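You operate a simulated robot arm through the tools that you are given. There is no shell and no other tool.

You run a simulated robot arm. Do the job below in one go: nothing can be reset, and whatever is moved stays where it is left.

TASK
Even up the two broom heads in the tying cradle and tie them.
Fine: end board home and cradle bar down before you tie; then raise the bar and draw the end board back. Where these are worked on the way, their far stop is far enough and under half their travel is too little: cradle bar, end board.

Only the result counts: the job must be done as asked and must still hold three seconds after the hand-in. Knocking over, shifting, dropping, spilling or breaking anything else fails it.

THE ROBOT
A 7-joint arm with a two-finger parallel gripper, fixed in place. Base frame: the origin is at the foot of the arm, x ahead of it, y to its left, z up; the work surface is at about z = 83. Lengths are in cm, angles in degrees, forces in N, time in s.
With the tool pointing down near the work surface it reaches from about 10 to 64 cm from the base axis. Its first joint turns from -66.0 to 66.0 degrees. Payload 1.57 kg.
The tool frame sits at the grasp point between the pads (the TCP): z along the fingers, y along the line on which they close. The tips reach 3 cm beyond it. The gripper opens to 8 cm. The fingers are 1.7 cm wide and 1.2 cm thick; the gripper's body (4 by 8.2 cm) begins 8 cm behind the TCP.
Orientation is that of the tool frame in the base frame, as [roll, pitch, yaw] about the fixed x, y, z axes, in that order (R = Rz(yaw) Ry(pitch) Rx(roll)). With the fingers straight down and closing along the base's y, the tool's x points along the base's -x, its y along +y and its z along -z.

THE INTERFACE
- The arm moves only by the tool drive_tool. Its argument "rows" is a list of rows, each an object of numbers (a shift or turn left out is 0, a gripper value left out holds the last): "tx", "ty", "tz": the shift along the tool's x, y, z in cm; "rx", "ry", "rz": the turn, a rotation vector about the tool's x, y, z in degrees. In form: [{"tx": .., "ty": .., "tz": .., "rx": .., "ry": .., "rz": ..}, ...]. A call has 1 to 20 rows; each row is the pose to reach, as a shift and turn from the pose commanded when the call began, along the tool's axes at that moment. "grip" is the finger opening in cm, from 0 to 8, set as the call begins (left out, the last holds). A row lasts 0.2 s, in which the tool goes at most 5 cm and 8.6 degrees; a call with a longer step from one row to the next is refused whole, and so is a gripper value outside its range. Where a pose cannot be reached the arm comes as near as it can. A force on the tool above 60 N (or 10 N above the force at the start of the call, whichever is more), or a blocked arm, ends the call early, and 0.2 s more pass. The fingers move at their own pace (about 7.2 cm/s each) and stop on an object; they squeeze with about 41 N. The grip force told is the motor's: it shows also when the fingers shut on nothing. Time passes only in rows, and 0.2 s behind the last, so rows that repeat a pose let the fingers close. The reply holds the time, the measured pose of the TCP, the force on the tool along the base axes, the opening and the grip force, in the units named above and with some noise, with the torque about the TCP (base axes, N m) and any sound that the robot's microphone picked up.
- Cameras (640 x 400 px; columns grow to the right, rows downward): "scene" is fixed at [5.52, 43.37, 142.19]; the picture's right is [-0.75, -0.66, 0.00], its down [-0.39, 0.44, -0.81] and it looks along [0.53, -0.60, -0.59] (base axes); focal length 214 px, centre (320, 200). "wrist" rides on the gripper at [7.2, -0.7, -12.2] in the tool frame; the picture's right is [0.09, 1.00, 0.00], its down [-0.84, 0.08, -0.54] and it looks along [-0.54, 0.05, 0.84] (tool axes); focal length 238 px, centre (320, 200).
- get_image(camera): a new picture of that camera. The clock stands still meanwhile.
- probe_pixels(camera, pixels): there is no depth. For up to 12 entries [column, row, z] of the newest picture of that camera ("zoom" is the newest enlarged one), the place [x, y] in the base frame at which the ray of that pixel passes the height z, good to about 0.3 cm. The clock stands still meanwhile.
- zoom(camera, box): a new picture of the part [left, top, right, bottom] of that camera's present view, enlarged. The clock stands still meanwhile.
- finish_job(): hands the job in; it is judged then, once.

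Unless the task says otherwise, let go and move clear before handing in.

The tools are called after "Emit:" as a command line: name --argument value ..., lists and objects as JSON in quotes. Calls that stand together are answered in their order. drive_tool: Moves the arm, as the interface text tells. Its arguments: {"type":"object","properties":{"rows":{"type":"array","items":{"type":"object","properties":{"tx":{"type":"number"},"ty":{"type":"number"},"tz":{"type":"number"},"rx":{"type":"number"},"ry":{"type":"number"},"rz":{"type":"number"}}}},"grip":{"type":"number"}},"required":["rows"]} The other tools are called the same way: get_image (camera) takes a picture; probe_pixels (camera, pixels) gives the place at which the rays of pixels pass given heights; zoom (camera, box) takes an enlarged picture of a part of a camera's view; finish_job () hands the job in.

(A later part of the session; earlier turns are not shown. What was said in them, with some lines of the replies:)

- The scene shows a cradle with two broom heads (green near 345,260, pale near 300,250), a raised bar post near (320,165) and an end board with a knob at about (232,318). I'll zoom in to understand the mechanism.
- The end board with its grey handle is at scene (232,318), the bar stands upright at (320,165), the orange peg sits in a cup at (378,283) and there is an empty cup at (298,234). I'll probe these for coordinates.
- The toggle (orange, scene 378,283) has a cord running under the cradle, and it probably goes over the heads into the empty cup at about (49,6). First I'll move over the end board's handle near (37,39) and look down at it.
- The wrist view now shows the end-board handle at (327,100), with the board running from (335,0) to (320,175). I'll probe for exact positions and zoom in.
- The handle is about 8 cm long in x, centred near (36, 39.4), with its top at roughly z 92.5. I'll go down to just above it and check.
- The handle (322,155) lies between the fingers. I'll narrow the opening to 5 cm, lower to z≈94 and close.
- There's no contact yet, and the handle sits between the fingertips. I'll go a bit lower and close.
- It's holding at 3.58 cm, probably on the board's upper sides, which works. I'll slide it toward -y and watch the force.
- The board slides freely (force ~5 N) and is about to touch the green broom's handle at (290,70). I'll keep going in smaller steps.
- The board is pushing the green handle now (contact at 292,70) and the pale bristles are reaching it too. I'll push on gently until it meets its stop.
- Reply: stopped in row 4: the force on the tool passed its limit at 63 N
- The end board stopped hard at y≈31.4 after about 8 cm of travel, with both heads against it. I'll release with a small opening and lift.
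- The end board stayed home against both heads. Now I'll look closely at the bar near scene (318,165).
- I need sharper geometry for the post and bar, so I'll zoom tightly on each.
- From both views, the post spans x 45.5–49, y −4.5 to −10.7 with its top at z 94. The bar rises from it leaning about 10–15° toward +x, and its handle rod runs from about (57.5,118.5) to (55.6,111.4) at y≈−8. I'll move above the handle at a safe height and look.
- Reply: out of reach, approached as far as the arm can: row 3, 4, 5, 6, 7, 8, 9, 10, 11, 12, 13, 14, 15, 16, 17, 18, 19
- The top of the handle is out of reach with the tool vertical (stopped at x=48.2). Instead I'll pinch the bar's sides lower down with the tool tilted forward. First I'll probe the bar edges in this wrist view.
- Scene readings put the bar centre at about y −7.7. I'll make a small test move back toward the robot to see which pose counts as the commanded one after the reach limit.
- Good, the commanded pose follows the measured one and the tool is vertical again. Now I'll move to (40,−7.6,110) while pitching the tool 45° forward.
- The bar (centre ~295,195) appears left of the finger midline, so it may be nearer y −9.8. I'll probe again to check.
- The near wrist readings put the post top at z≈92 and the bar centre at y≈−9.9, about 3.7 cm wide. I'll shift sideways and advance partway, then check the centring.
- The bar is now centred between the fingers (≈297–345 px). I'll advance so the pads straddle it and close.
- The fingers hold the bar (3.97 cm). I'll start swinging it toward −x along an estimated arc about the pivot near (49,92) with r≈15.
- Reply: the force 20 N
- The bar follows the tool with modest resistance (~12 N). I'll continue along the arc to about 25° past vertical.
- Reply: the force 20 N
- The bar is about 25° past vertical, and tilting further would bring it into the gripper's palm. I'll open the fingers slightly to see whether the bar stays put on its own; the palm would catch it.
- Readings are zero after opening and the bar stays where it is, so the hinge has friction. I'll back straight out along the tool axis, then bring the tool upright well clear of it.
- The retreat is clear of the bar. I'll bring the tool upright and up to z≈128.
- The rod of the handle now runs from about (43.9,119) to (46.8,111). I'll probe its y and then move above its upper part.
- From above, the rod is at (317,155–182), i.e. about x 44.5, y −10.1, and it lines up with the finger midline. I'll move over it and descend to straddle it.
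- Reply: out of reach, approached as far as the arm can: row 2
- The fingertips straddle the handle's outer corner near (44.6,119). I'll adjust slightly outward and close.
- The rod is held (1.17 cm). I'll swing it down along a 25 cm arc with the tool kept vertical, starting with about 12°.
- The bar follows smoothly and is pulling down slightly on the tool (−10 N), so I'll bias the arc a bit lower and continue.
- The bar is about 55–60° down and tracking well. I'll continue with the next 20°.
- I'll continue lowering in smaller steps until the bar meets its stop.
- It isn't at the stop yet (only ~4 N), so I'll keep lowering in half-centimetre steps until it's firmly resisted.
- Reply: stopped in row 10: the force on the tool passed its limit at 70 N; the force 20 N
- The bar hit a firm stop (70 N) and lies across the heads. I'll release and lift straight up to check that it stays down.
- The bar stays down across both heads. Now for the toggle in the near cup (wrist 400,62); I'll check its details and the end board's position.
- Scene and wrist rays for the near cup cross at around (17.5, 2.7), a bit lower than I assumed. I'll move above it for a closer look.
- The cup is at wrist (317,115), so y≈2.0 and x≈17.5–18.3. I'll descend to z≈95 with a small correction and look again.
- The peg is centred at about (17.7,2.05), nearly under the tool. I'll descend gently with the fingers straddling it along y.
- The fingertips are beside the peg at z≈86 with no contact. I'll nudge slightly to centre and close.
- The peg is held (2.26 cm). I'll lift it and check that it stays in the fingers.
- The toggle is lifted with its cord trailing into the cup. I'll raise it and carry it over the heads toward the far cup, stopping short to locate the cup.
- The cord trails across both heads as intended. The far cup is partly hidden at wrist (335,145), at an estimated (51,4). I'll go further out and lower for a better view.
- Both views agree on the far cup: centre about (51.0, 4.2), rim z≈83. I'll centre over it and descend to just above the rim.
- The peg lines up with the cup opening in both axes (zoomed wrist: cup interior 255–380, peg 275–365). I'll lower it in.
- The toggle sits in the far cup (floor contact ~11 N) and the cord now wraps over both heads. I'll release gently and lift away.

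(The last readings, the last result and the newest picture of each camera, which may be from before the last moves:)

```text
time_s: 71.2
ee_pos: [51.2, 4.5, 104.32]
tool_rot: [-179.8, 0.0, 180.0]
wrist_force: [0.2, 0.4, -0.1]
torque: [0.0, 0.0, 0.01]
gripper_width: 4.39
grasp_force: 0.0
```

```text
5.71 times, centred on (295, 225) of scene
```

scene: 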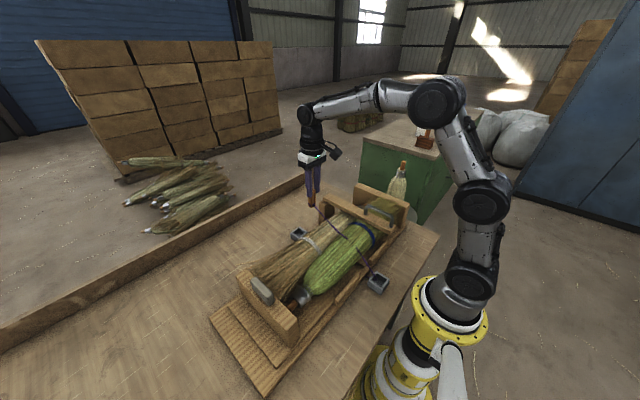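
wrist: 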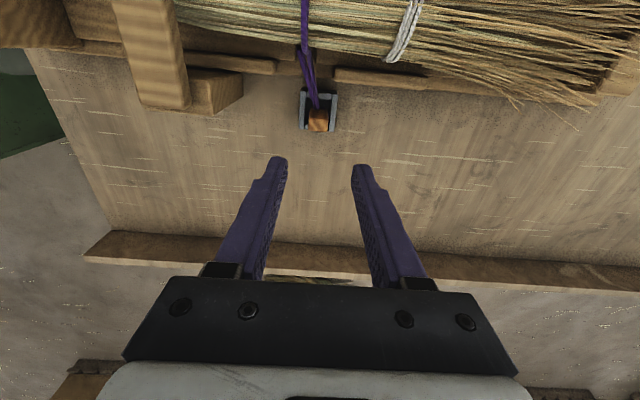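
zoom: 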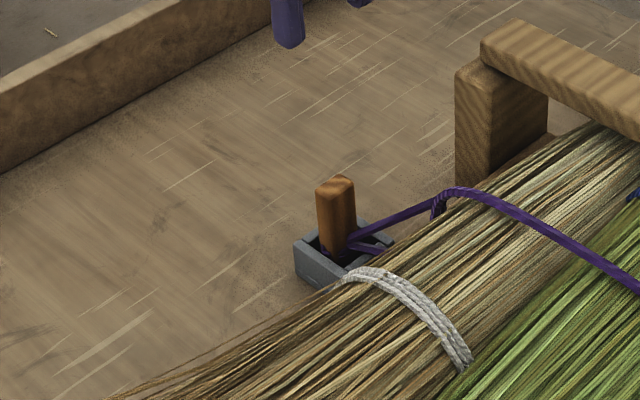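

The cord is tied over both heads and the toggle stands in the far cup. Now I'll raise the bar, starting by moving above its handle near (24.5,−10).

Emit:
drive_tool --rows '[{"tz": -2}, {"tx": 1, "ty": -0.5, "tz": -4}, {"tx": 3, "ty": -1.5, "tz": -5}, {"tx": 5, "ty": -2.5, "tz": -5}, {"tx": 7, "ty": -3.5, "tz": -5}, {"tx": 9, "ty": -4.5, "tz": -5}, {"tx": 11, "ty": -6, "tz": -5}, {"tx": 13, "ty": -7.5, "tz": -5}, {"tx": 15, "ty": -9, "tz": -5}, {"tx": 17, "ty": -10.5, "tz": -5}, {"tx": 19, "ty": -12, "tz": -4}, {"tx": 21, "ty": -13.2, "tz": -3}, {"tx": 23, "ty": -14.2, "tz": -2}, {"tx": 25, "ty": -14.5, "tz": -1}, {"tx": 26.7, "ty": -14.5, "tz": 0}, {"tx": 26.7, "ty": -14.5, "tz": 0}]'

Emit:
get_image --camera "wrist"

Emit:
zoom --camera "scene" --box '[290, 120, 430, 270]'

```text
time_s: 74.7
ee_pos: [24.33, -10.15, 104.18]
tool_rot: [-179.8, 0.0, 180.0]
wrist_force: [-0.2, -1.5, 0.7]
torque: [0.01, -0.01, 0.01]
gripper_width: 4.38
grasp_force: 0.2
```

```text
taken
```

wrist: 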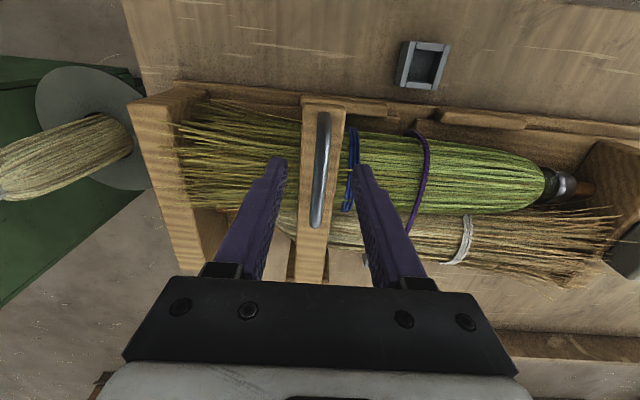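

```text
2.67 times, centred on (360, 195) of scene
```

zoom: 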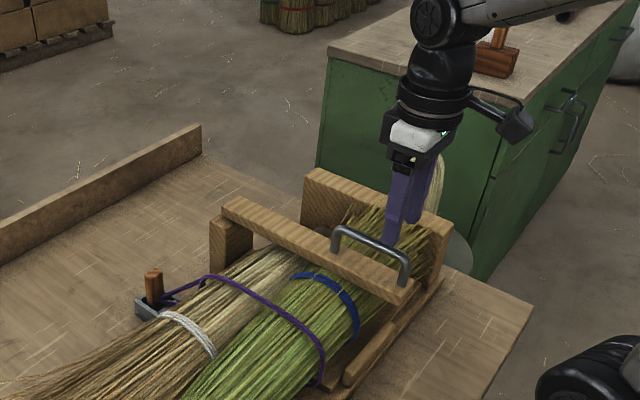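

The rod is centred between the fingers (≈320 px). I'll descend to straddle it and grip.

Emit:
drive_tool --rows '[{"tx": -0.5, "tz": 1.2}, {"tx": -1, "tz": 2.4}, {"tx": -1, "tz": 3.6}, {"tx": -1, "tz": 4.8}, {"tx": -1, "tz": 5.8}, {"tx": -1, "tz": 6.4}, {"tx": -1, "tz": 6.4}]'

Emit:
drive_tool --rows '[{}, {}, {}, {}, {}]' --grip 0

Emit:
get_image --camera "wrist"

Emit:
zoom --camera "scene" --box '[290, 120, 430, 270]'

```text
time_s: 76.2
ee_pos: [25.26, -10.07, 97.72]
tool_rot: [-179.8, 0.0, 179.9]
wrist_force: [-0.5, 1.0, 0.1]
torque: [0.01, 0.0, 0.0]
gripper_width: 4.39
grasp_force: 0.0
```

```text
time_s: 77.5
ee_pos: [25.39, -10.03, 97.9]
tool_rot: [-179.9, 0.0, 179.8]
wrist_force: [3.0, 25.9, 1.7]
torque: [-0.15, -0.01, 0.17]
gripper_width: 1.2
grasp_force: 29.1
```

```text
taken
```

wrist: 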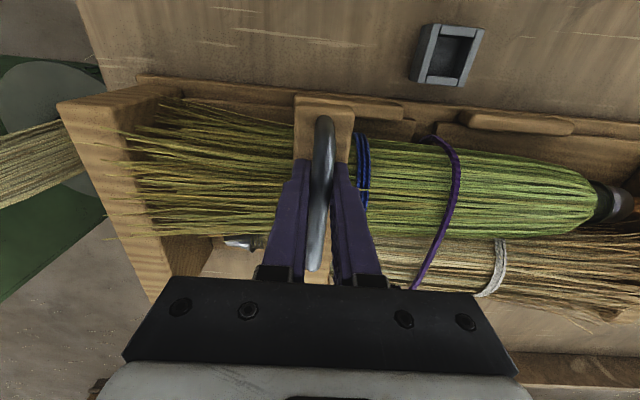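

```text
2.67 times, centred on (360, 195) of scene
```

zoom: 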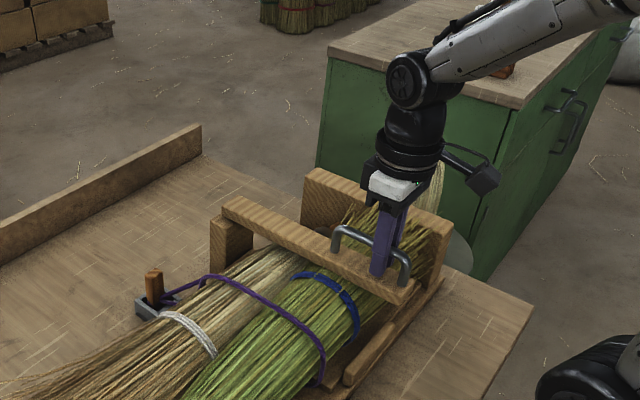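

Gripped (1.2 cm), with a slight side load (+26 N in y), so I'll bias y by +0.2. I'll raise it along the reverse arc.

Emit:
drive_tool --rows '[{"tx": -0.15, "ty": 0.1, "tz": -0.9}, {"tx": -0.35, "ty": 0.2, "tz": -1.89}, {"tx": -0.56, "ty": 0.2, "tz": -2.7}, {"tx": -0.78, "ty": 0.2, "tz": -3.48}, {"tx": -1.04, "ty": 0.2, "tz": -4.26}, {"tx": -1.31, "ty": 0.2, "tz": -5.03}, {"tx": -1.63, "ty": 0.2, "tz": -5.8}, {"tx": -1.96, "ty": 0.2, "tz": -6.54}, {"tx": -2.32, "ty": 0.2, "tz": -7.28}, {"tx": -2.7, "ty": 0.2, "tz": -8.0}]'

Emit:
zoom --camera "scene" --box '[290, 120, 430, 270]'

```text
time_s: 79.7
ee_pos: [28.09, -9.97, 105.67]
tool_rot: [-179.8, -0.1, -179.9]
wrist_force: [7.8, -5.2, -10.7]
torque: [0.01, 0.82, 0.09]
gripper_width: 1.19
grasp_force: 29.2
```

```text
2.67 times, centred on (360, 195) of scene
```

zoom: 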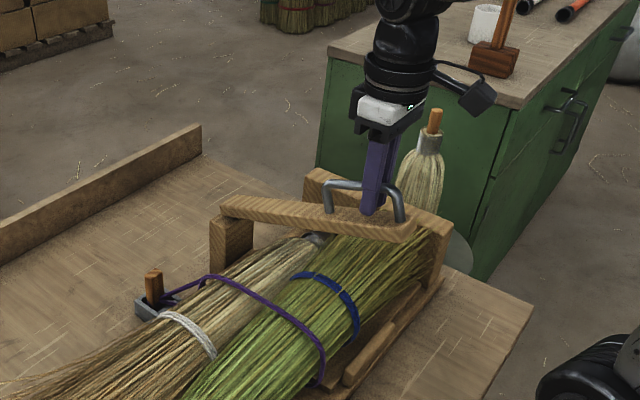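

The bar is rising well. I'll continue along the arc.

Emit:
drive_tool --rows '[{"tx": -0.4, "tz": -0.72}, {"tx": -0.84, "tz": -1.41}, {"tx": -1.3, "tz": -2.1}, {"tx": -1.79, "tz": -2.75}, {"tx": -2.3, "tz": -3.4}, {"tx": -2.82, "tz": -4.03}, {"tx": -3.37, "tz": -4.64}, {"tx": -3.94, "tz": -5.22}, {"tx": -4.53, "tz": -5.79}, {"tx": -5.13, "tz": -6.34}]'

Emit:
zoom --camera "scene" --box '[290, 100, 410, 240]'

```text
time_s: 81.8
ee_pos: [33.34, -10.02, 112.08]
tool_rot: [-179.8, 0.0, 179.9]
wrist_force: [0.5, -14.3, -7.9]
torque: [0.1, 0.86, 0.2]
gripper_width: 1.18
grasp_force: 28.8
```

```text
2.86 times, centred on (350, 170) of scene
```

zoom: 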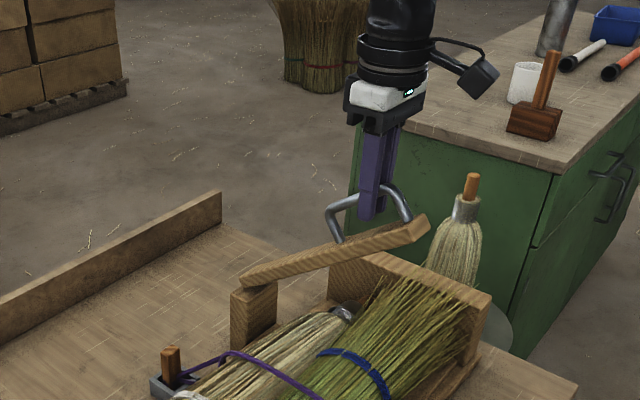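

I'll continue raising it toward vertical.

Emit:
drive_tool --rows '[{"tx": -0.63, "ty": -0.1, "tz": -0.53}, {"tx": -1.28, "ty": -0.15, "tz": -1.03}, {"tx": -1.94, "ty": -0.15, "tz": -1.51}, {"tx": -2.62, "ty": -0.15, "tz": -1.97}, {"tx": -3.32, "ty": -0.15, "tz": -2.41}, {"tx": -4.03, "ty": -0.15, "tz": -2.82}, {"tx": -4.75, "ty": -0.15, "tz": -3.2}, {"tx": -5.49, "ty": -0.15, "tz": -3.56}, {"tx": -6.24, "ty": -0.15, "tz": -3.89}, {"tx": -7.0, "ty": -0.15, "tz": -4.2}, {"tx": -7.77, "ty": -0.15, "tz": -4.48}, {"tx": -8.55, "ty": -0.15, "tz": -4.74}]'

Emit:
zoom --camera "scene" --box '[290, 90, 410, 230]'

```text
time_s: 84.5
ee_pos: [41.71, -10.13, 116.92]
tool_rot: [-179.9, 0.0, 179.9]
wrist_force: [-6.3, 14.1, 3.3]
torque: [0.31, 0.9, 0.16]
gripper_width: 1.19
grasp_force: 29.3
```

```text
2.86 times, centred on (350, 160) of scene
```

zoom: 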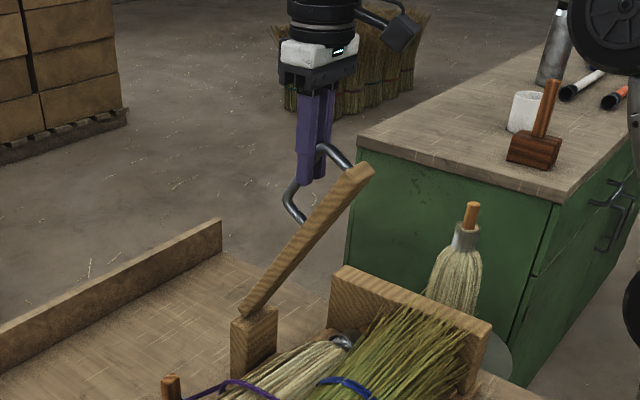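

I'll go on a few more degrees, as far as reach allows.

Emit:
drive_tool --rows '[{"tx": -0.79, "tz": -0.22}, {"tx": -1.58, "tz": -0.43}, {"tx": -2.39, "tz": -0.6}, {"tx": -3.2, "tz": -0.74}, {"tx": -4.0, "tz": -0.85}, {"tx": -4.8, "tz": -0.92}, {"tx": -5.6, "tz": -0.92}]'

Emit:
zoom --camera "scene" --box '[290, 90, 410, 230]'

```text
time_s: 86.0
ee_pos: [47.57, -10.07, 117.85]
tool_rot: [-179.8, 0.0, 180.0]
wrist_force: [-4.9, 3.3, 2.2]
torque: [0.96, 1.06, 0.38]
gripper_width: 1.21
grasp_force: 29.3
```

```text
2.86 times, centred on (350, 160) of scene
```

zoom: 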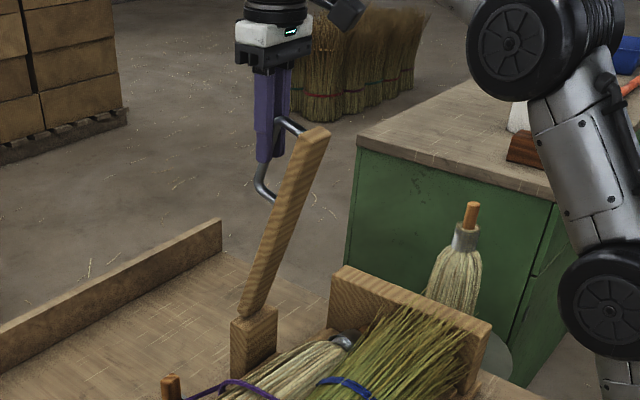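

It reached x=47.6 with the bar about 15° short of vertical. I'll keep going a little further.

Emit:
drive_tool --rows '[{"tx": -0.8, "tz": -0.05}, {"tx": -1.6, "tz": -0.05}, {"tx": -2.4, "tz": 0}, {"tx": -3.2, "tz": 0.1}]'

Emit:
zoom --camera "scene" --box '[290, 90, 410, 230]'

```text
time_s: 87.0
ee_pos: [50.7, -10.07, 117.95]
tool_rot: [-179.7, 0.4, 180.0]
wrist_force: [-4.1, 10.5, 9.2]
torque: [0.86, 0.98, 0.19]
gripper_width: 1.2
grasp_force: 29.1
```

```text
2.86 times, centred on (350, 160) of scene
```

zoom: 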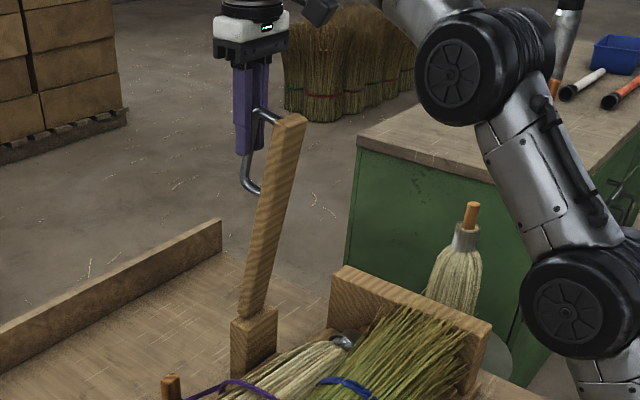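

It's still tracking. I'll continue toward and past vertical.

Emit:
drive_tool --rows '[{"tx": -0.8, "tz": 0.1}, {"tx": -1.6, "tz": 0.25}, {"tx": -2.4, "tz": 0.45}, {"tx": -3.2, "tz": 0.7}]'

Emit:
zoom --camera "scene" --box '[290, 90, 410, 230]'

```text
time_s: 88.0
ee_pos: [53.75, -9.98, 117.31]
tool_rot: [-179.9, 0.5, 179.9]
wrist_force: [1.1, 11.4, 22.1]
torque: [1.08, 0.74, 0.15]
gripper_width: 1.18
grasp_force: 29.3
```

```text
2.86 times, centred on (350, 160) of scene
```

zoom: 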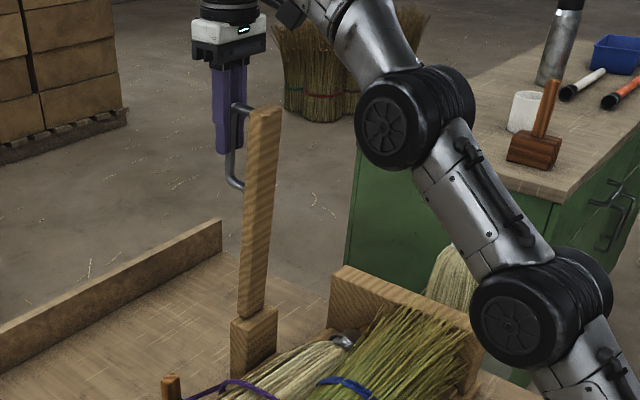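

The bar is vertical now, and Fz is rising (my z is a little low), so I'll hold z and continue outward toward the stop.

Emit:
drive_tool --rows '[{"tx": -0.7, "tz": -0.2}, {"tx": -1.4, "tz": -0.2}, {"tx": -2.1, "tz": -0.1}, {"tx": -2.8, "tz": 0.1}]'

Emit:
zoom --camera "scene" --box '[290, 90, 410, 230]'

```text
time_s: 89.0
ee_pos: [54.55, -9.93, 116.61]
tool_rot: [-179.7, 0.5, 179.7]
wrist_force: [6.4, -7.0, 29.0]
torque: [1.67, -0.07, 0.13]
gripper_width: 1.22
grasp_force: 29.5
out of reach, approached as far as the arm can: row 1, 2, 3, 4
```

```text
2.86 times, centred on (350, 160) of scene
```

zoom: 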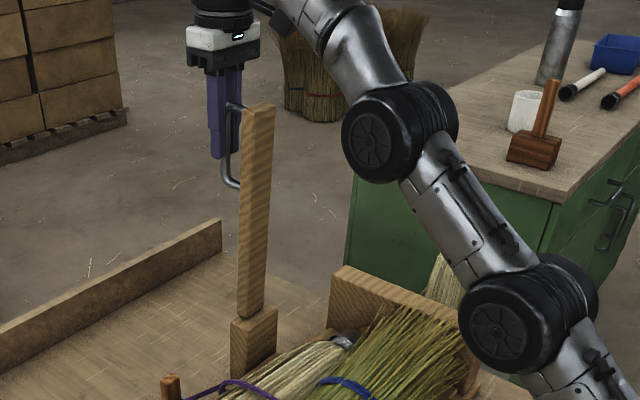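

The arm's reach ends with the bar just past vertical. I'll open wide so the fingers pass on both sides of the bar (top z≈120, palm at ≈124.6) and pull straight back.

Emit:
drive_tool --rows '[{}, {}, {}, {}]' --grip 8

Emit:
get_image --camera "wrist"

Emit:
zoom --camera "scene" --box '[290, 90, 410, 230]'

```text
time_s: 90.0
ee_pos: [54.59, -9.77, 116.23]
tool_rot: [-179.7, 0.0, -180.0]
wrist_force: [0.2, 0.6, -0.1]
torque: [-0.03, 0.01, 0.02]
gripper_width: 7.97
grasp_force: 0.0
```

```text
taken
```

wrist: 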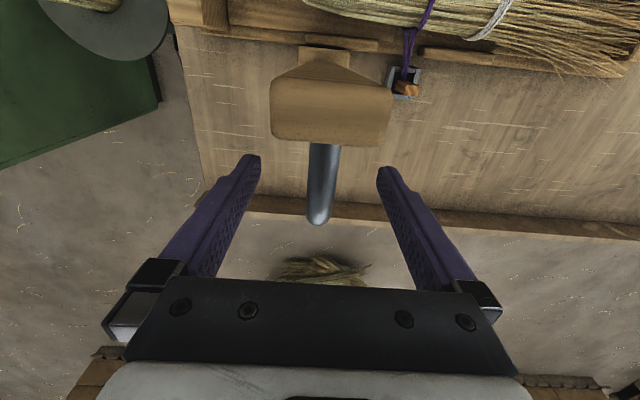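

```text
2.86 times, centred on (350, 160) of scene
```

zoom: 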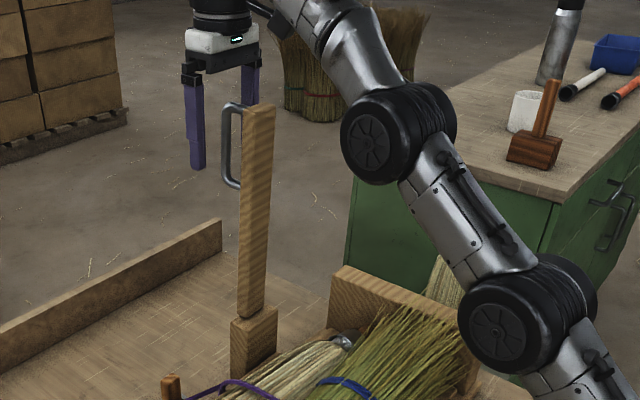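

Open, with zero load and the bar still standing. The bar is centred, so I'll retreat straight back toward the robot.

Emit:
drive_tool --rows '[{"tx": 1, "tz": -0.2}, {"tx": 2.5, "tz": -0.4}, {"tx": 4, "tz": -0.4}, {"tx": 6, "tz": -0.4}, {"tx": 8, "tz": -0.4}, {"tx": 10, "tz": -0.4}, {"tx": 12, "tz": -0.4}, {"tx": 12, "tz": -0.4}]'

Emit:
get_image --camera "wrist"

Emit:
zoom --camera "scene" --box '[290, 90, 410, 230]'

```text
time_s: 91.8
ee_pos: [42.61, -9.78, 116.44]
tool_rot: [-179.8, 0.0, -180.0]
wrist_force: [-0.5, 0.2, -0.8]
torque: [-0.04, -0.02, 0.0]
gripper_width: 7.98
grasp_force: 0.1
```

```text
taken
```

wrist: 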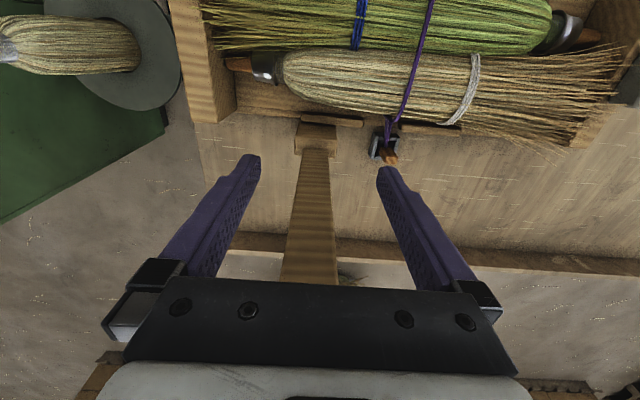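

```text
2.86 times, centred on (350, 160) of scene
```

zoom: 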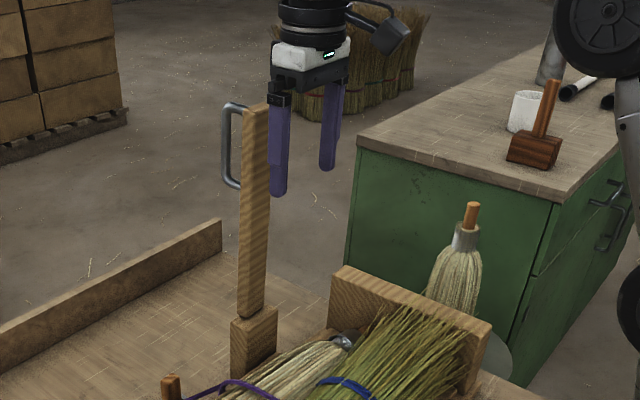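

Clear. Now I'll close the fingers and push the bar from the robot side to its back stop.

Emit:
drive_tool --rows '[{"ty": -0.2, "tz": 0.5}, {"ty": -0.2, "tz": 1}, {"ty": -0.2, "tz": 1.5}, {"tx": -1, "ty": -0.2, "tz": 1.5}, {"tx": -2, "ty": -0.2, "tz": 1.5}, {"tx": -3, "ty": -0.2, "tz": 1.5}, {"tx": -4, "ty": -0.2, "tz": 1.5}, {"tx": -4.6, "ty": -0.2, "tz": 1.5}, {"tx": -5.2, "ty": -0.2, "tz": 1.5}, {"tx": -5.8, "ty": -0.2, "tz": 1.5}, {"tx": -6.4, "ty": -0.2, "tz": 1.5}, {"tx": -7.0, "ty": -0.2, "tz": 1.5}, {"tx": -7.6, "ty": -0.2, "tz": 1.5}, {"tx": -8.2, "ty": -0.2, "tz": 1.5}]' --grip 0

Emit:
zoom --camera "scene" --box '[290, 90, 410, 230]'

```text
time_s: 94.8
ee_pos: [50.78, -9.94, 115.11]
tool_rot: [-179.8, 0.0, -179.9]
wrist_force: [-0.5, -0.8, -0.1]
torque: [0.02, 0.03, -0.03]
gripper_width: 0.02
grasp_force: 21.0
```

```text
2.86 times, centred on (350, 160) of scene
```

zoom: 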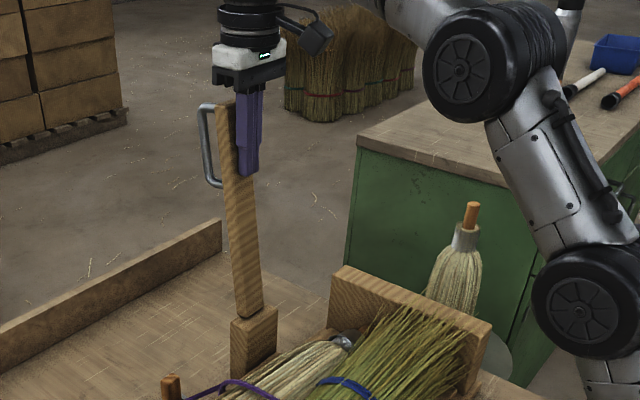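

The bar moved and is leaning back. I'll push further until the stop is felt.

Emit:
drive_tool --rows '[{"tx": -0.5}, {"tx": -1.0}, {"tx": -1.5}, {"tx": -2.0}, {"tx": -2.5}]'

Emit:
zoom --camera "scene" --box '[280, 110, 380, 240]'

```text
time_s: 95.9
ee_pos: [51.87, -10.06, 115.19]
tool_rot: [-179.9, -2.1, 179.8]
wrist_force: [-15.8, 2.1, 4.2]
torque: [-0.02, 0.45, 0.04]
gripper_width: 0.01
grasp_force: 21.4
stopped in row 5: the force on the tool passed its limit at 65 N (the readings are from after the stop); the commanded pose is now the measured one
```

```text
3.08 times, centred on (330, 175) of scene
```

zoom: 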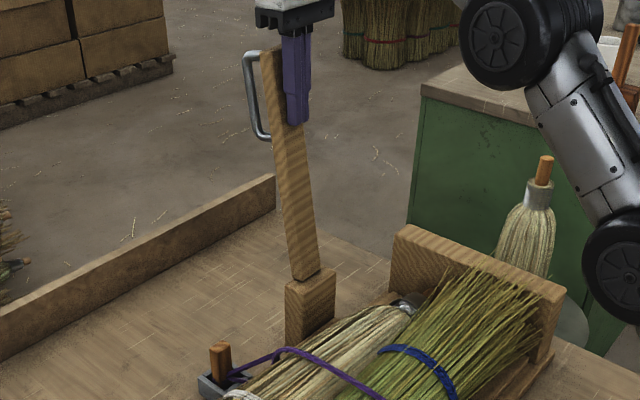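

The bar is back at its original position on its far stop. Now I'll retreat and go to the end board's handle to draw it back.

Emit:
drive_tool --rows '[{"tx": 1.5, "ry": -2.1}, {"tx": 4, "ry": -2.1}, {"tx": 7, "ry": -2.1}, {"tx": 10, "tz": -1, "ry": -2.1}, {"tx": 12, "ty": 3, "tz": -1, "ry": -2.1}, {"tx": 14, "ty": 6.5, "tz": -1, "ry": -2.1}, {"tx": 15.5, "ty": 10, "ry": -2.1}, {"tx": 15.7, "ty": 14, "ry": -2.1}, {"tx": 15.7, "ty": 18, "tz": 1, "ry": -2.1}, {"tx": 15.7, "ty": 22, "tz": 2, "ry": -2.1}, {"tx": 15.7, "ty": 26, "tz": 4, "ry": -2.1}, {"tx": 15.7, "ty": 30, "tz": 6, "ry": -2.1}, {"tx": 15.7, "ty": 34, "tz": 8, "ry": -2.1}, {"tx": 15.7, "ty": 38, "tz": 10, "ry": -2.1}, {"tx": 15.7, "ty": 41.3, "tz": 12, "ry": -2.1}, {"tx": 15.7, "ty": 41.3, "tz": 13, "ry": -2.1}]'

Emit:
get_image --camera "wrist"

Emit:
get_image --camera "scene"

```text
time_s: 99.3
ee_pos: [35.93, 31.32, 102.51]
tool_rot: [-180.0, 0.1, 179.8]
wrist_force: [-0.2, -0.8, 0.1]
torque: [-0.01, 0.0, -0.01]
gripper_width: 0.0
grasp_force: 21.5
```

```text
taken
```

wrist: 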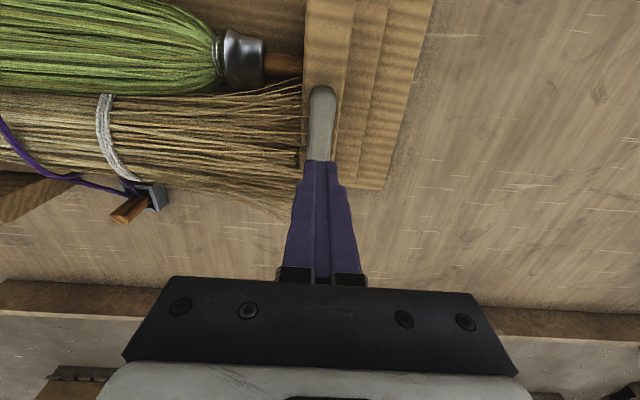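

```text
taken
```

scene: 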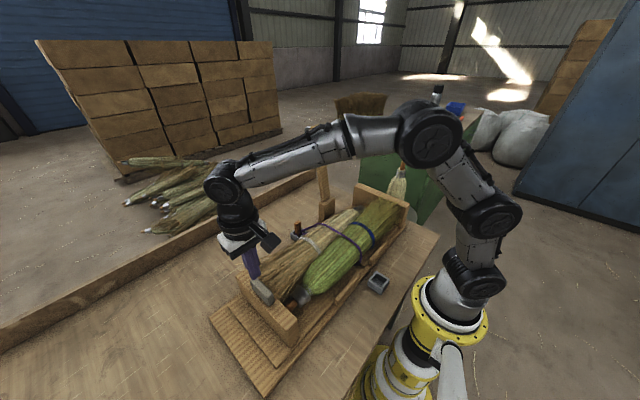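

The handle is centred under the fingers (320 px). I'll open to 4.2, descend to grip the grey handle above the board, and close.

Emit:
drive_tool --rows '[{}, {"tz": 1.5}, {"tz": 3}, {"tz": 4.5}, {"tz": 6}, {"tz": 7}, {"tz": 7.8}, {"tz": 8.1}, {"tz": 8.1}]' --grip 4.2

Emit:
drive_tool --rows '[{}, {}, {}, {}]' --grip 0

Emit:
get_image --camera "wrist"

```text
time_s: 101.3
ee_pos: [36.07, 31.42, 95.17]
tool_rot: [179.6, 0.5, 179.9]
wrist_force: [-21.7, -2.7, 52.3]
torque: [-1.5, 0.28, -0.63]
gripper_width: 4.37
grasp_force: 0.4
```

```text
time_s: 102.3
ee_pos: [36.07, 31.37, 95.11]
tool_rot: [179.8, 0.7, 179.9]
wrist_force: [-18.2, -10.6, 50.3]
torque: [-0.75, 0.39, 0.35]
gripper_width: 3.54
grasp_force: 42.1
```

```text
taken
```

wrist: 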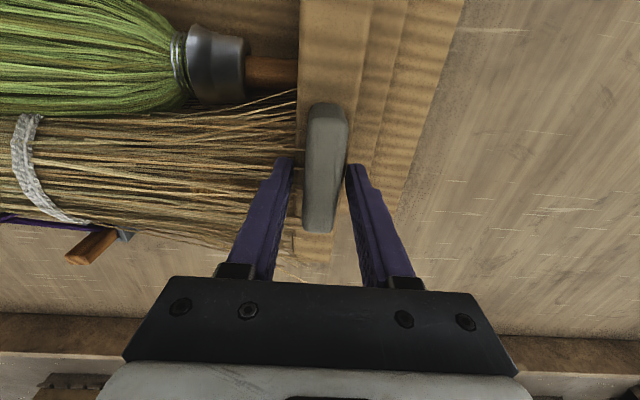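

Fz is +50 N, so the tips are pressing on something. I'll open, rise slightly and re-close without the vertical load.

Emit:
drive_tool --rows '[{}, {"tz": -0.6}, {"tz": -1.0}, {"tz": -1.0}]' --grip 4.6

Emit:
zoom --camera "scene" --box '[210, 220, 310, 340]'

Emit:
zoom --camera "wrist" --box '[240, 80, 400, 250]'

```text
time_s: 103.3
ee_pos: [36.07, 31.21, 95.12]
tool_rot: [-179.7, 0.1, 179.8]
wrist_force: [0.5, -0.1, 0.7]
torque: [0.0, 0.0, -0.01]
gripper_width: 4.6
grasp_force: 0.0
```

```text
3.33 times, centred on (260, 280) of scene
```

zoom: 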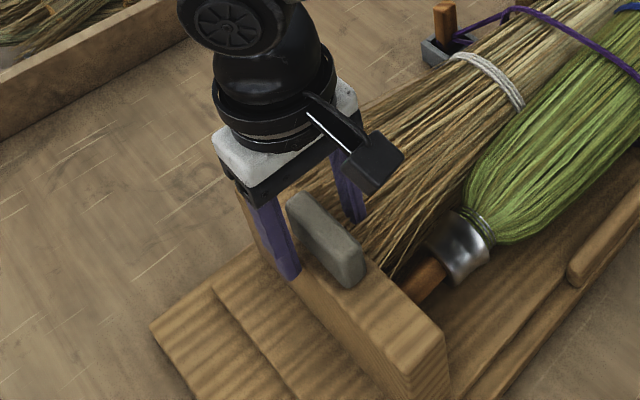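

```text
2.35 times, centred on (320, 165) of wrist
```

zoom: 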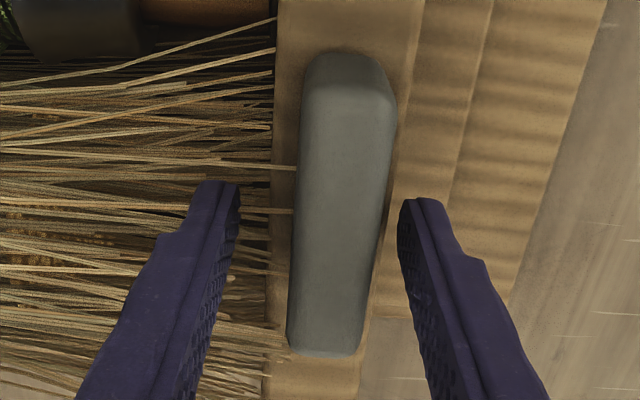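

The handle appears about 0.5 cm to +y of the finger midline. I'll shift, lower a little and close.

Emit:
drive_tool --rows '[{"ty": 0.25}, {"ty": 0.5}, {"ty": 0.5, "tz": 0.5}, {"ty": 0.5, "tz": 1.0}, {"ty": 0.5, "tz": 1.5}, {"ty": 0.5, "tz": 1.5}]' --grip 4.8

Emit:
get_image --camera "wrist"

```text
time_s: 104.5
ee_pos: [36.26, 32.16, 94.97]
tool_rot: [179.4, 0.9, 179.6]
wrist_force: [-1.3, -3.4, 6.3]
torque: [-0.31, 0.01, -0.06]
gripper_width: 5.05
grasp_force: 1.5
stopped in row 6: the force on the tool passed its limit at 67 N (the readings are from after the stop); the commanded pose is now the measured one
```

```text
taken
```

wrist: 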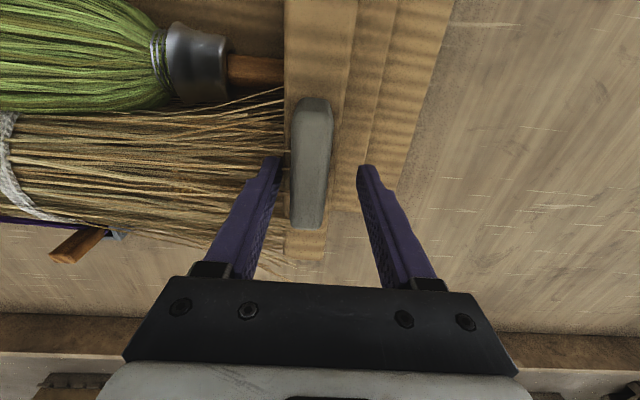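

The contact is at tip z≈92, which must be the board's top edge. I'll rise 0.5 cm, recentre on the grey handle, and close above the board top.

Emit:
drive_tool --rows '[{"tz": -0.5, "rx": 0.6, "ry": 0.9}, {"ty": -0.5, "tz": -0.6, "rx": 0.6, "ry": 0.9}, {"ty": -0.5, "tz": -0.6, "rx": 0.6, "ry": 0.9}]' --grip 4.8

Emit:
drive_tool --rows '[{}, {}, {}, {}]' --grip 0

Emit:
get_image --camera "wrist"

Emit:
zoom --camera "scene" --box '[210, 220, 310, 340]'

```text
time_s: 105.3
ee_pos: [36.24, 31.65, 95.48]
tool_rot: [-180.0, -0.1, 179.8]
wrist_force: [0.0, 1.0, 0.2]
torque: [-0.01, -0.04, 0.04]
gripper_width: 4.78
grasp_force: 0.0
```

```text
time_s: 106.3
ee_pos: [36.3, 31.62, 95.52]
tool_rot: [-180.0, -0.1, 179.8]
wrist_force: [0.1, -0.3, 0.4]
torque: [0.03, 0.24, 0.36]
gripper_width: 2.0
grasp_force: 34.2
```

```text
taken
```

wrist: 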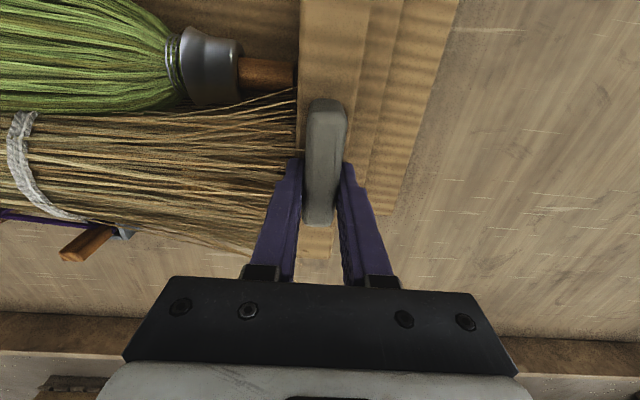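

```text
3.33 times, centred on (260, 280) of scene
```

zoom: 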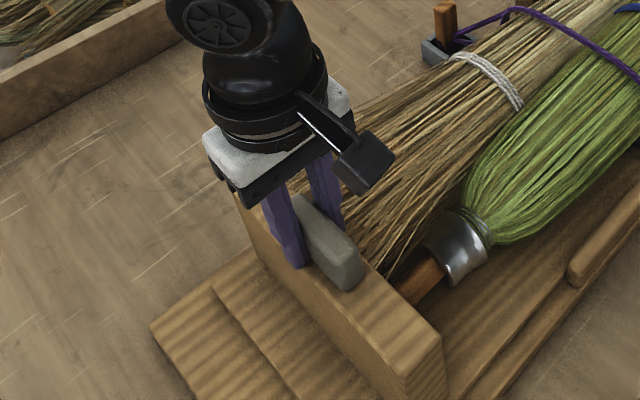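

The fingers now hold the grey handle itself (2.0 cm) with no side load. I'll draw the board back in +y.

Emit:
drive_tool --rows '[{"ty": 0.5}, {"ty": 1}, {"ty": 1.5}, {"ty": 2}, {"ty": 2.5}, {"ty": 3}, {"ty": 3.5}, {"ty": 4}, {"ty": 4.5}, {"ty": 5}, {"ty": 5.5}, {"ty": 6}, {"ty": 6.5}, {"ty": 7}, {"ty": 7.4}]'

Emit:
get_image --camera "wrist"

Emit:
get_image --camera "scene"

```text
time_s: 109.5
ee_pos: [36.19, 38.98, 95.48]
tool_rot: [-179.9, -0.2, 179.8]
wrist_force: [0.1, -1.2, -8.5]
torque: [0.36, 0.59, 0.5]
gripper_width: 2.02
grasp_force: 33.6
```

```text
taken
```

wrist: 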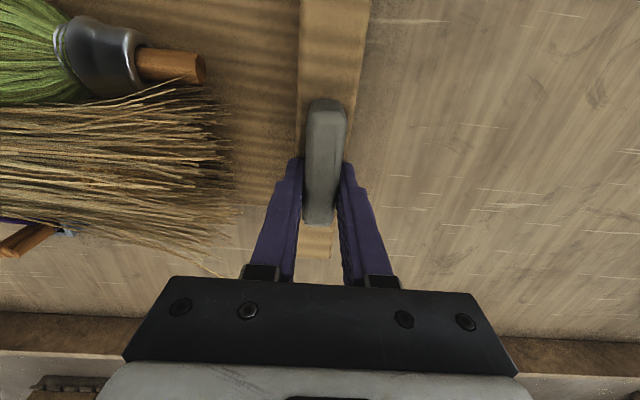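

```text
taken
```

scene: 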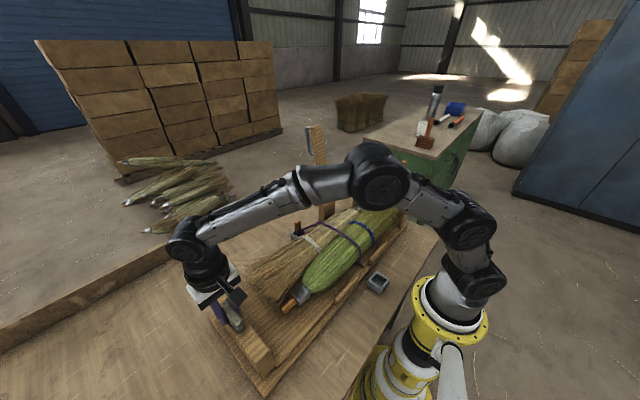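

The board slid back about 7.4 cm and the heads stayed put. I'll pull on to feel the far stop.

Emit:
drive_tool --rows '[{"ty": 0.25}, {"ty": 0.5}, {"ty": 0.75}, {"ty": 1.0}, {"ty": 1.25}]'

```text
time_s: 110.8
ee_pos: [36.32, 39.33, 95.5]
tool_rot: [-178.4, -0.7, 179.6]
wrist_force: [-4.7, -14.2, 6.1]
torque: [1.33, -0.17, 0.38]
gripper_width: 2.06
grasp_force: 34.5
stopped in row 5: the force on the tool passed its limit at 62 N (the readings are from after the stop); the commanded pose is now the measured one
```

The board hit its far stop at y≈39.3, where it started. I'll release, lift away and inspect.

Emit:
drive_tool --rows '[{}, {}, {}, {"tz": -1}, {"tz": -2.5}, {"tz": -5}, {"tz": -8}, {"tz": -12}, {"tz": -16}, {"tz": -20}, {"tz": -20}]' --grip 4.5

Emit:
get_image --camera "wrist"

Emit:
get_image --camera "scene"

Emit:
zoom --camera "scene" --box '[200, 180, 420, 390]'

Emit:
zoom --camera "scene" --box '[270, 110, 390, 260]'

```text
time_s: 113.2
ee_pos: [36.52, 40.35, 115.42]
tool_rot: [-178.6, -0.6, 179.7]
wrist_force: [0.0, 0.1, 0.1]
torque: [-0.02, -0.02, 0.01]
gripper_width: 4.51
grasp_force: 0.1
```

```text
taken
```

wrist: 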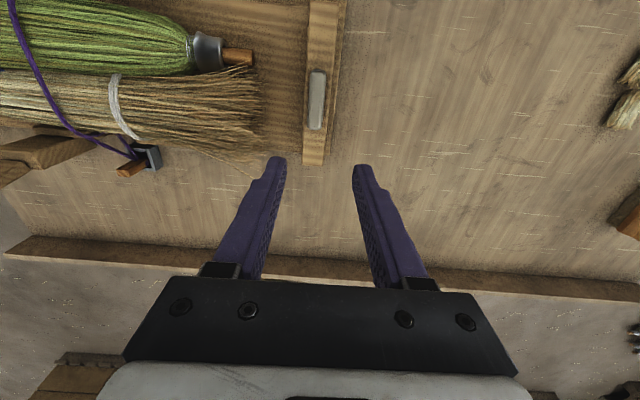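

```text
taken
```

scene: 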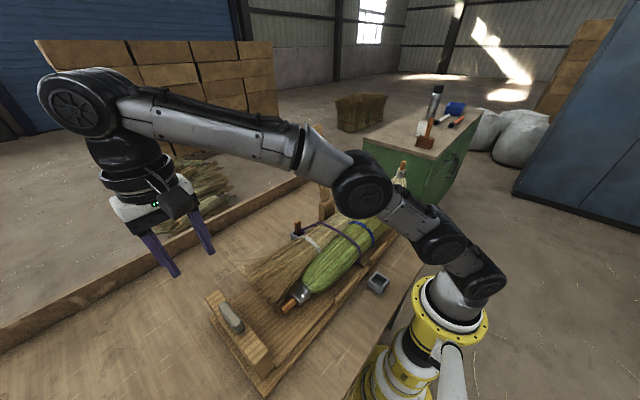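

```text
1.90 times, centred on (310, 285) of scene
```

zoom: 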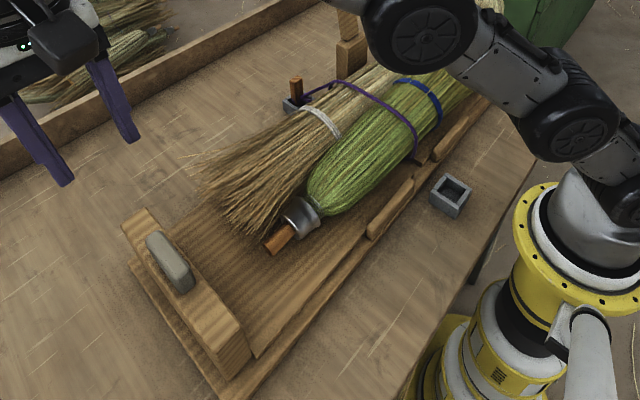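

```text
2.67 times, centred on (330, 185) of scene
```

zoom: 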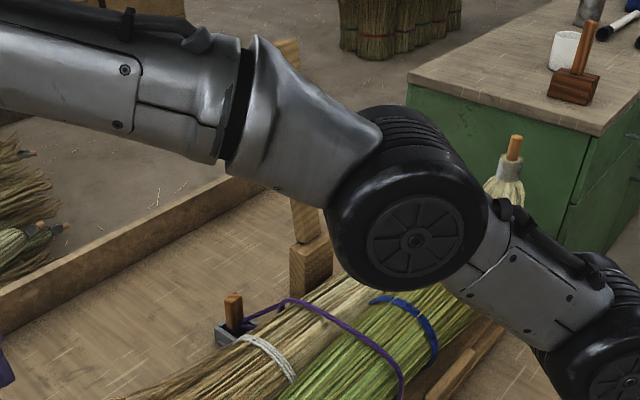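

The end board is back, the toggle sits in the far cup, and the cord spans both heads, but the arm hides the bar. I'll move clear and check everything once more.

Emit:
drive_tool --rows '[{"tx": 1.5, "ty": -2, "tz": -1.5}, {"tx": 3, "ty": -4, "tz": -3}, {"tx": 4.5, "ty": -7, "tz": -4.5}, {"tx": 6, "ty": -10, "tz": -6}, {"tx": 7, "ty": -13, "tz": -7.5}, {"tx": 8, "ty": -16, "tz": -9}, {"tx": 8, "ty": -19, "tz": -10}, {"tx": 8, "ty": -22, "tz": -10}, {"tx": 8, "ty": -25, "tz": -10}, {"tx": 8, "ty": -28, "tz": -10}, {"tx": 8, "ty": -31, "tz": -10}, {"tx": 8, "ty": -34, "tz": -10}, {"tx": 8, "ty": -34, "tz": -10}]'

Emit:
get_image --camera "wrist"

Emit:
get_image --camera "scene"

Emit:
zoom --camera "scene" --box '[200, 110, 430, 390]'

```text
time_s: 116.0
ee_pos: [28.18, 6.24, 126.46]
tool_rot: [-178.7, -0.6, 179.6]
wrist_force: [-0.1, 0.1, 0.6]
torque: [-0.02, 0.02, -0.02]
gripper_width: 4.54
grasp_force: 0.0
```

```text
taken
```

wrist: 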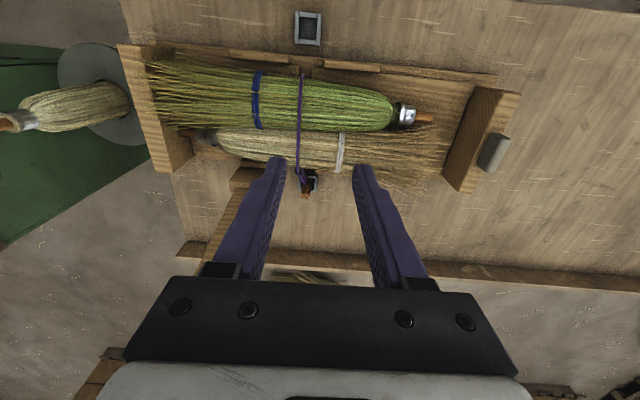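

```text
taken
```

scene: 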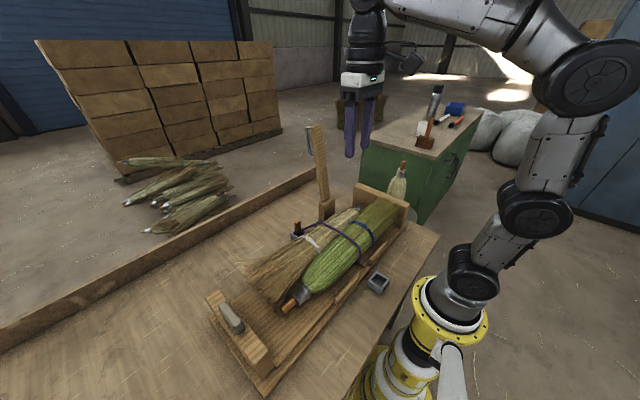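

```text
1.43 times, centred on (315, 250) of scene
```

zoom: 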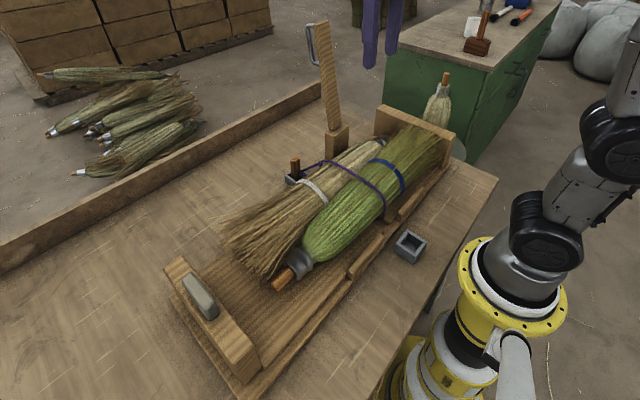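

The pictures show the cord over both heads with the toggle in the far cup (297,228). The bar is back upright (318,165), the end board is drawn back (232,318), and the arm is clear with open fingers. I'm handing in.

Emit:
finish_job

```text
The job is handed in.
```

The two broom heads are evened up and tied, and I've handed the job in. The tool gave no verdict back.

- **Evening up:** I slid the end board about 8 cm home to a hard stop. At that point both heads were against it.
- **Bar down:** I lowered the cradle bar across the heads until it met firm resistance, and it stayed down on its own.
- **Tying:** I carried the toggle over both heads and set it in the far cup. The cord now lies across both.
- **Afterwards:** I raised the bar to its original back stop and drew the end board back to its far stop, near where it started.

In the last pictures the tie was holding, the heads hadn't moved, and the arm was clear with its fingers open.

The arm couldn't reach far enough to raise the bar fully by its handle, so I pushed it the last few degrees with closed fingers. While regripping the end board to draw it back, the fingertips pressed on its top edge twice, at about 50 N and 67 N. It still slid freely afterwards.
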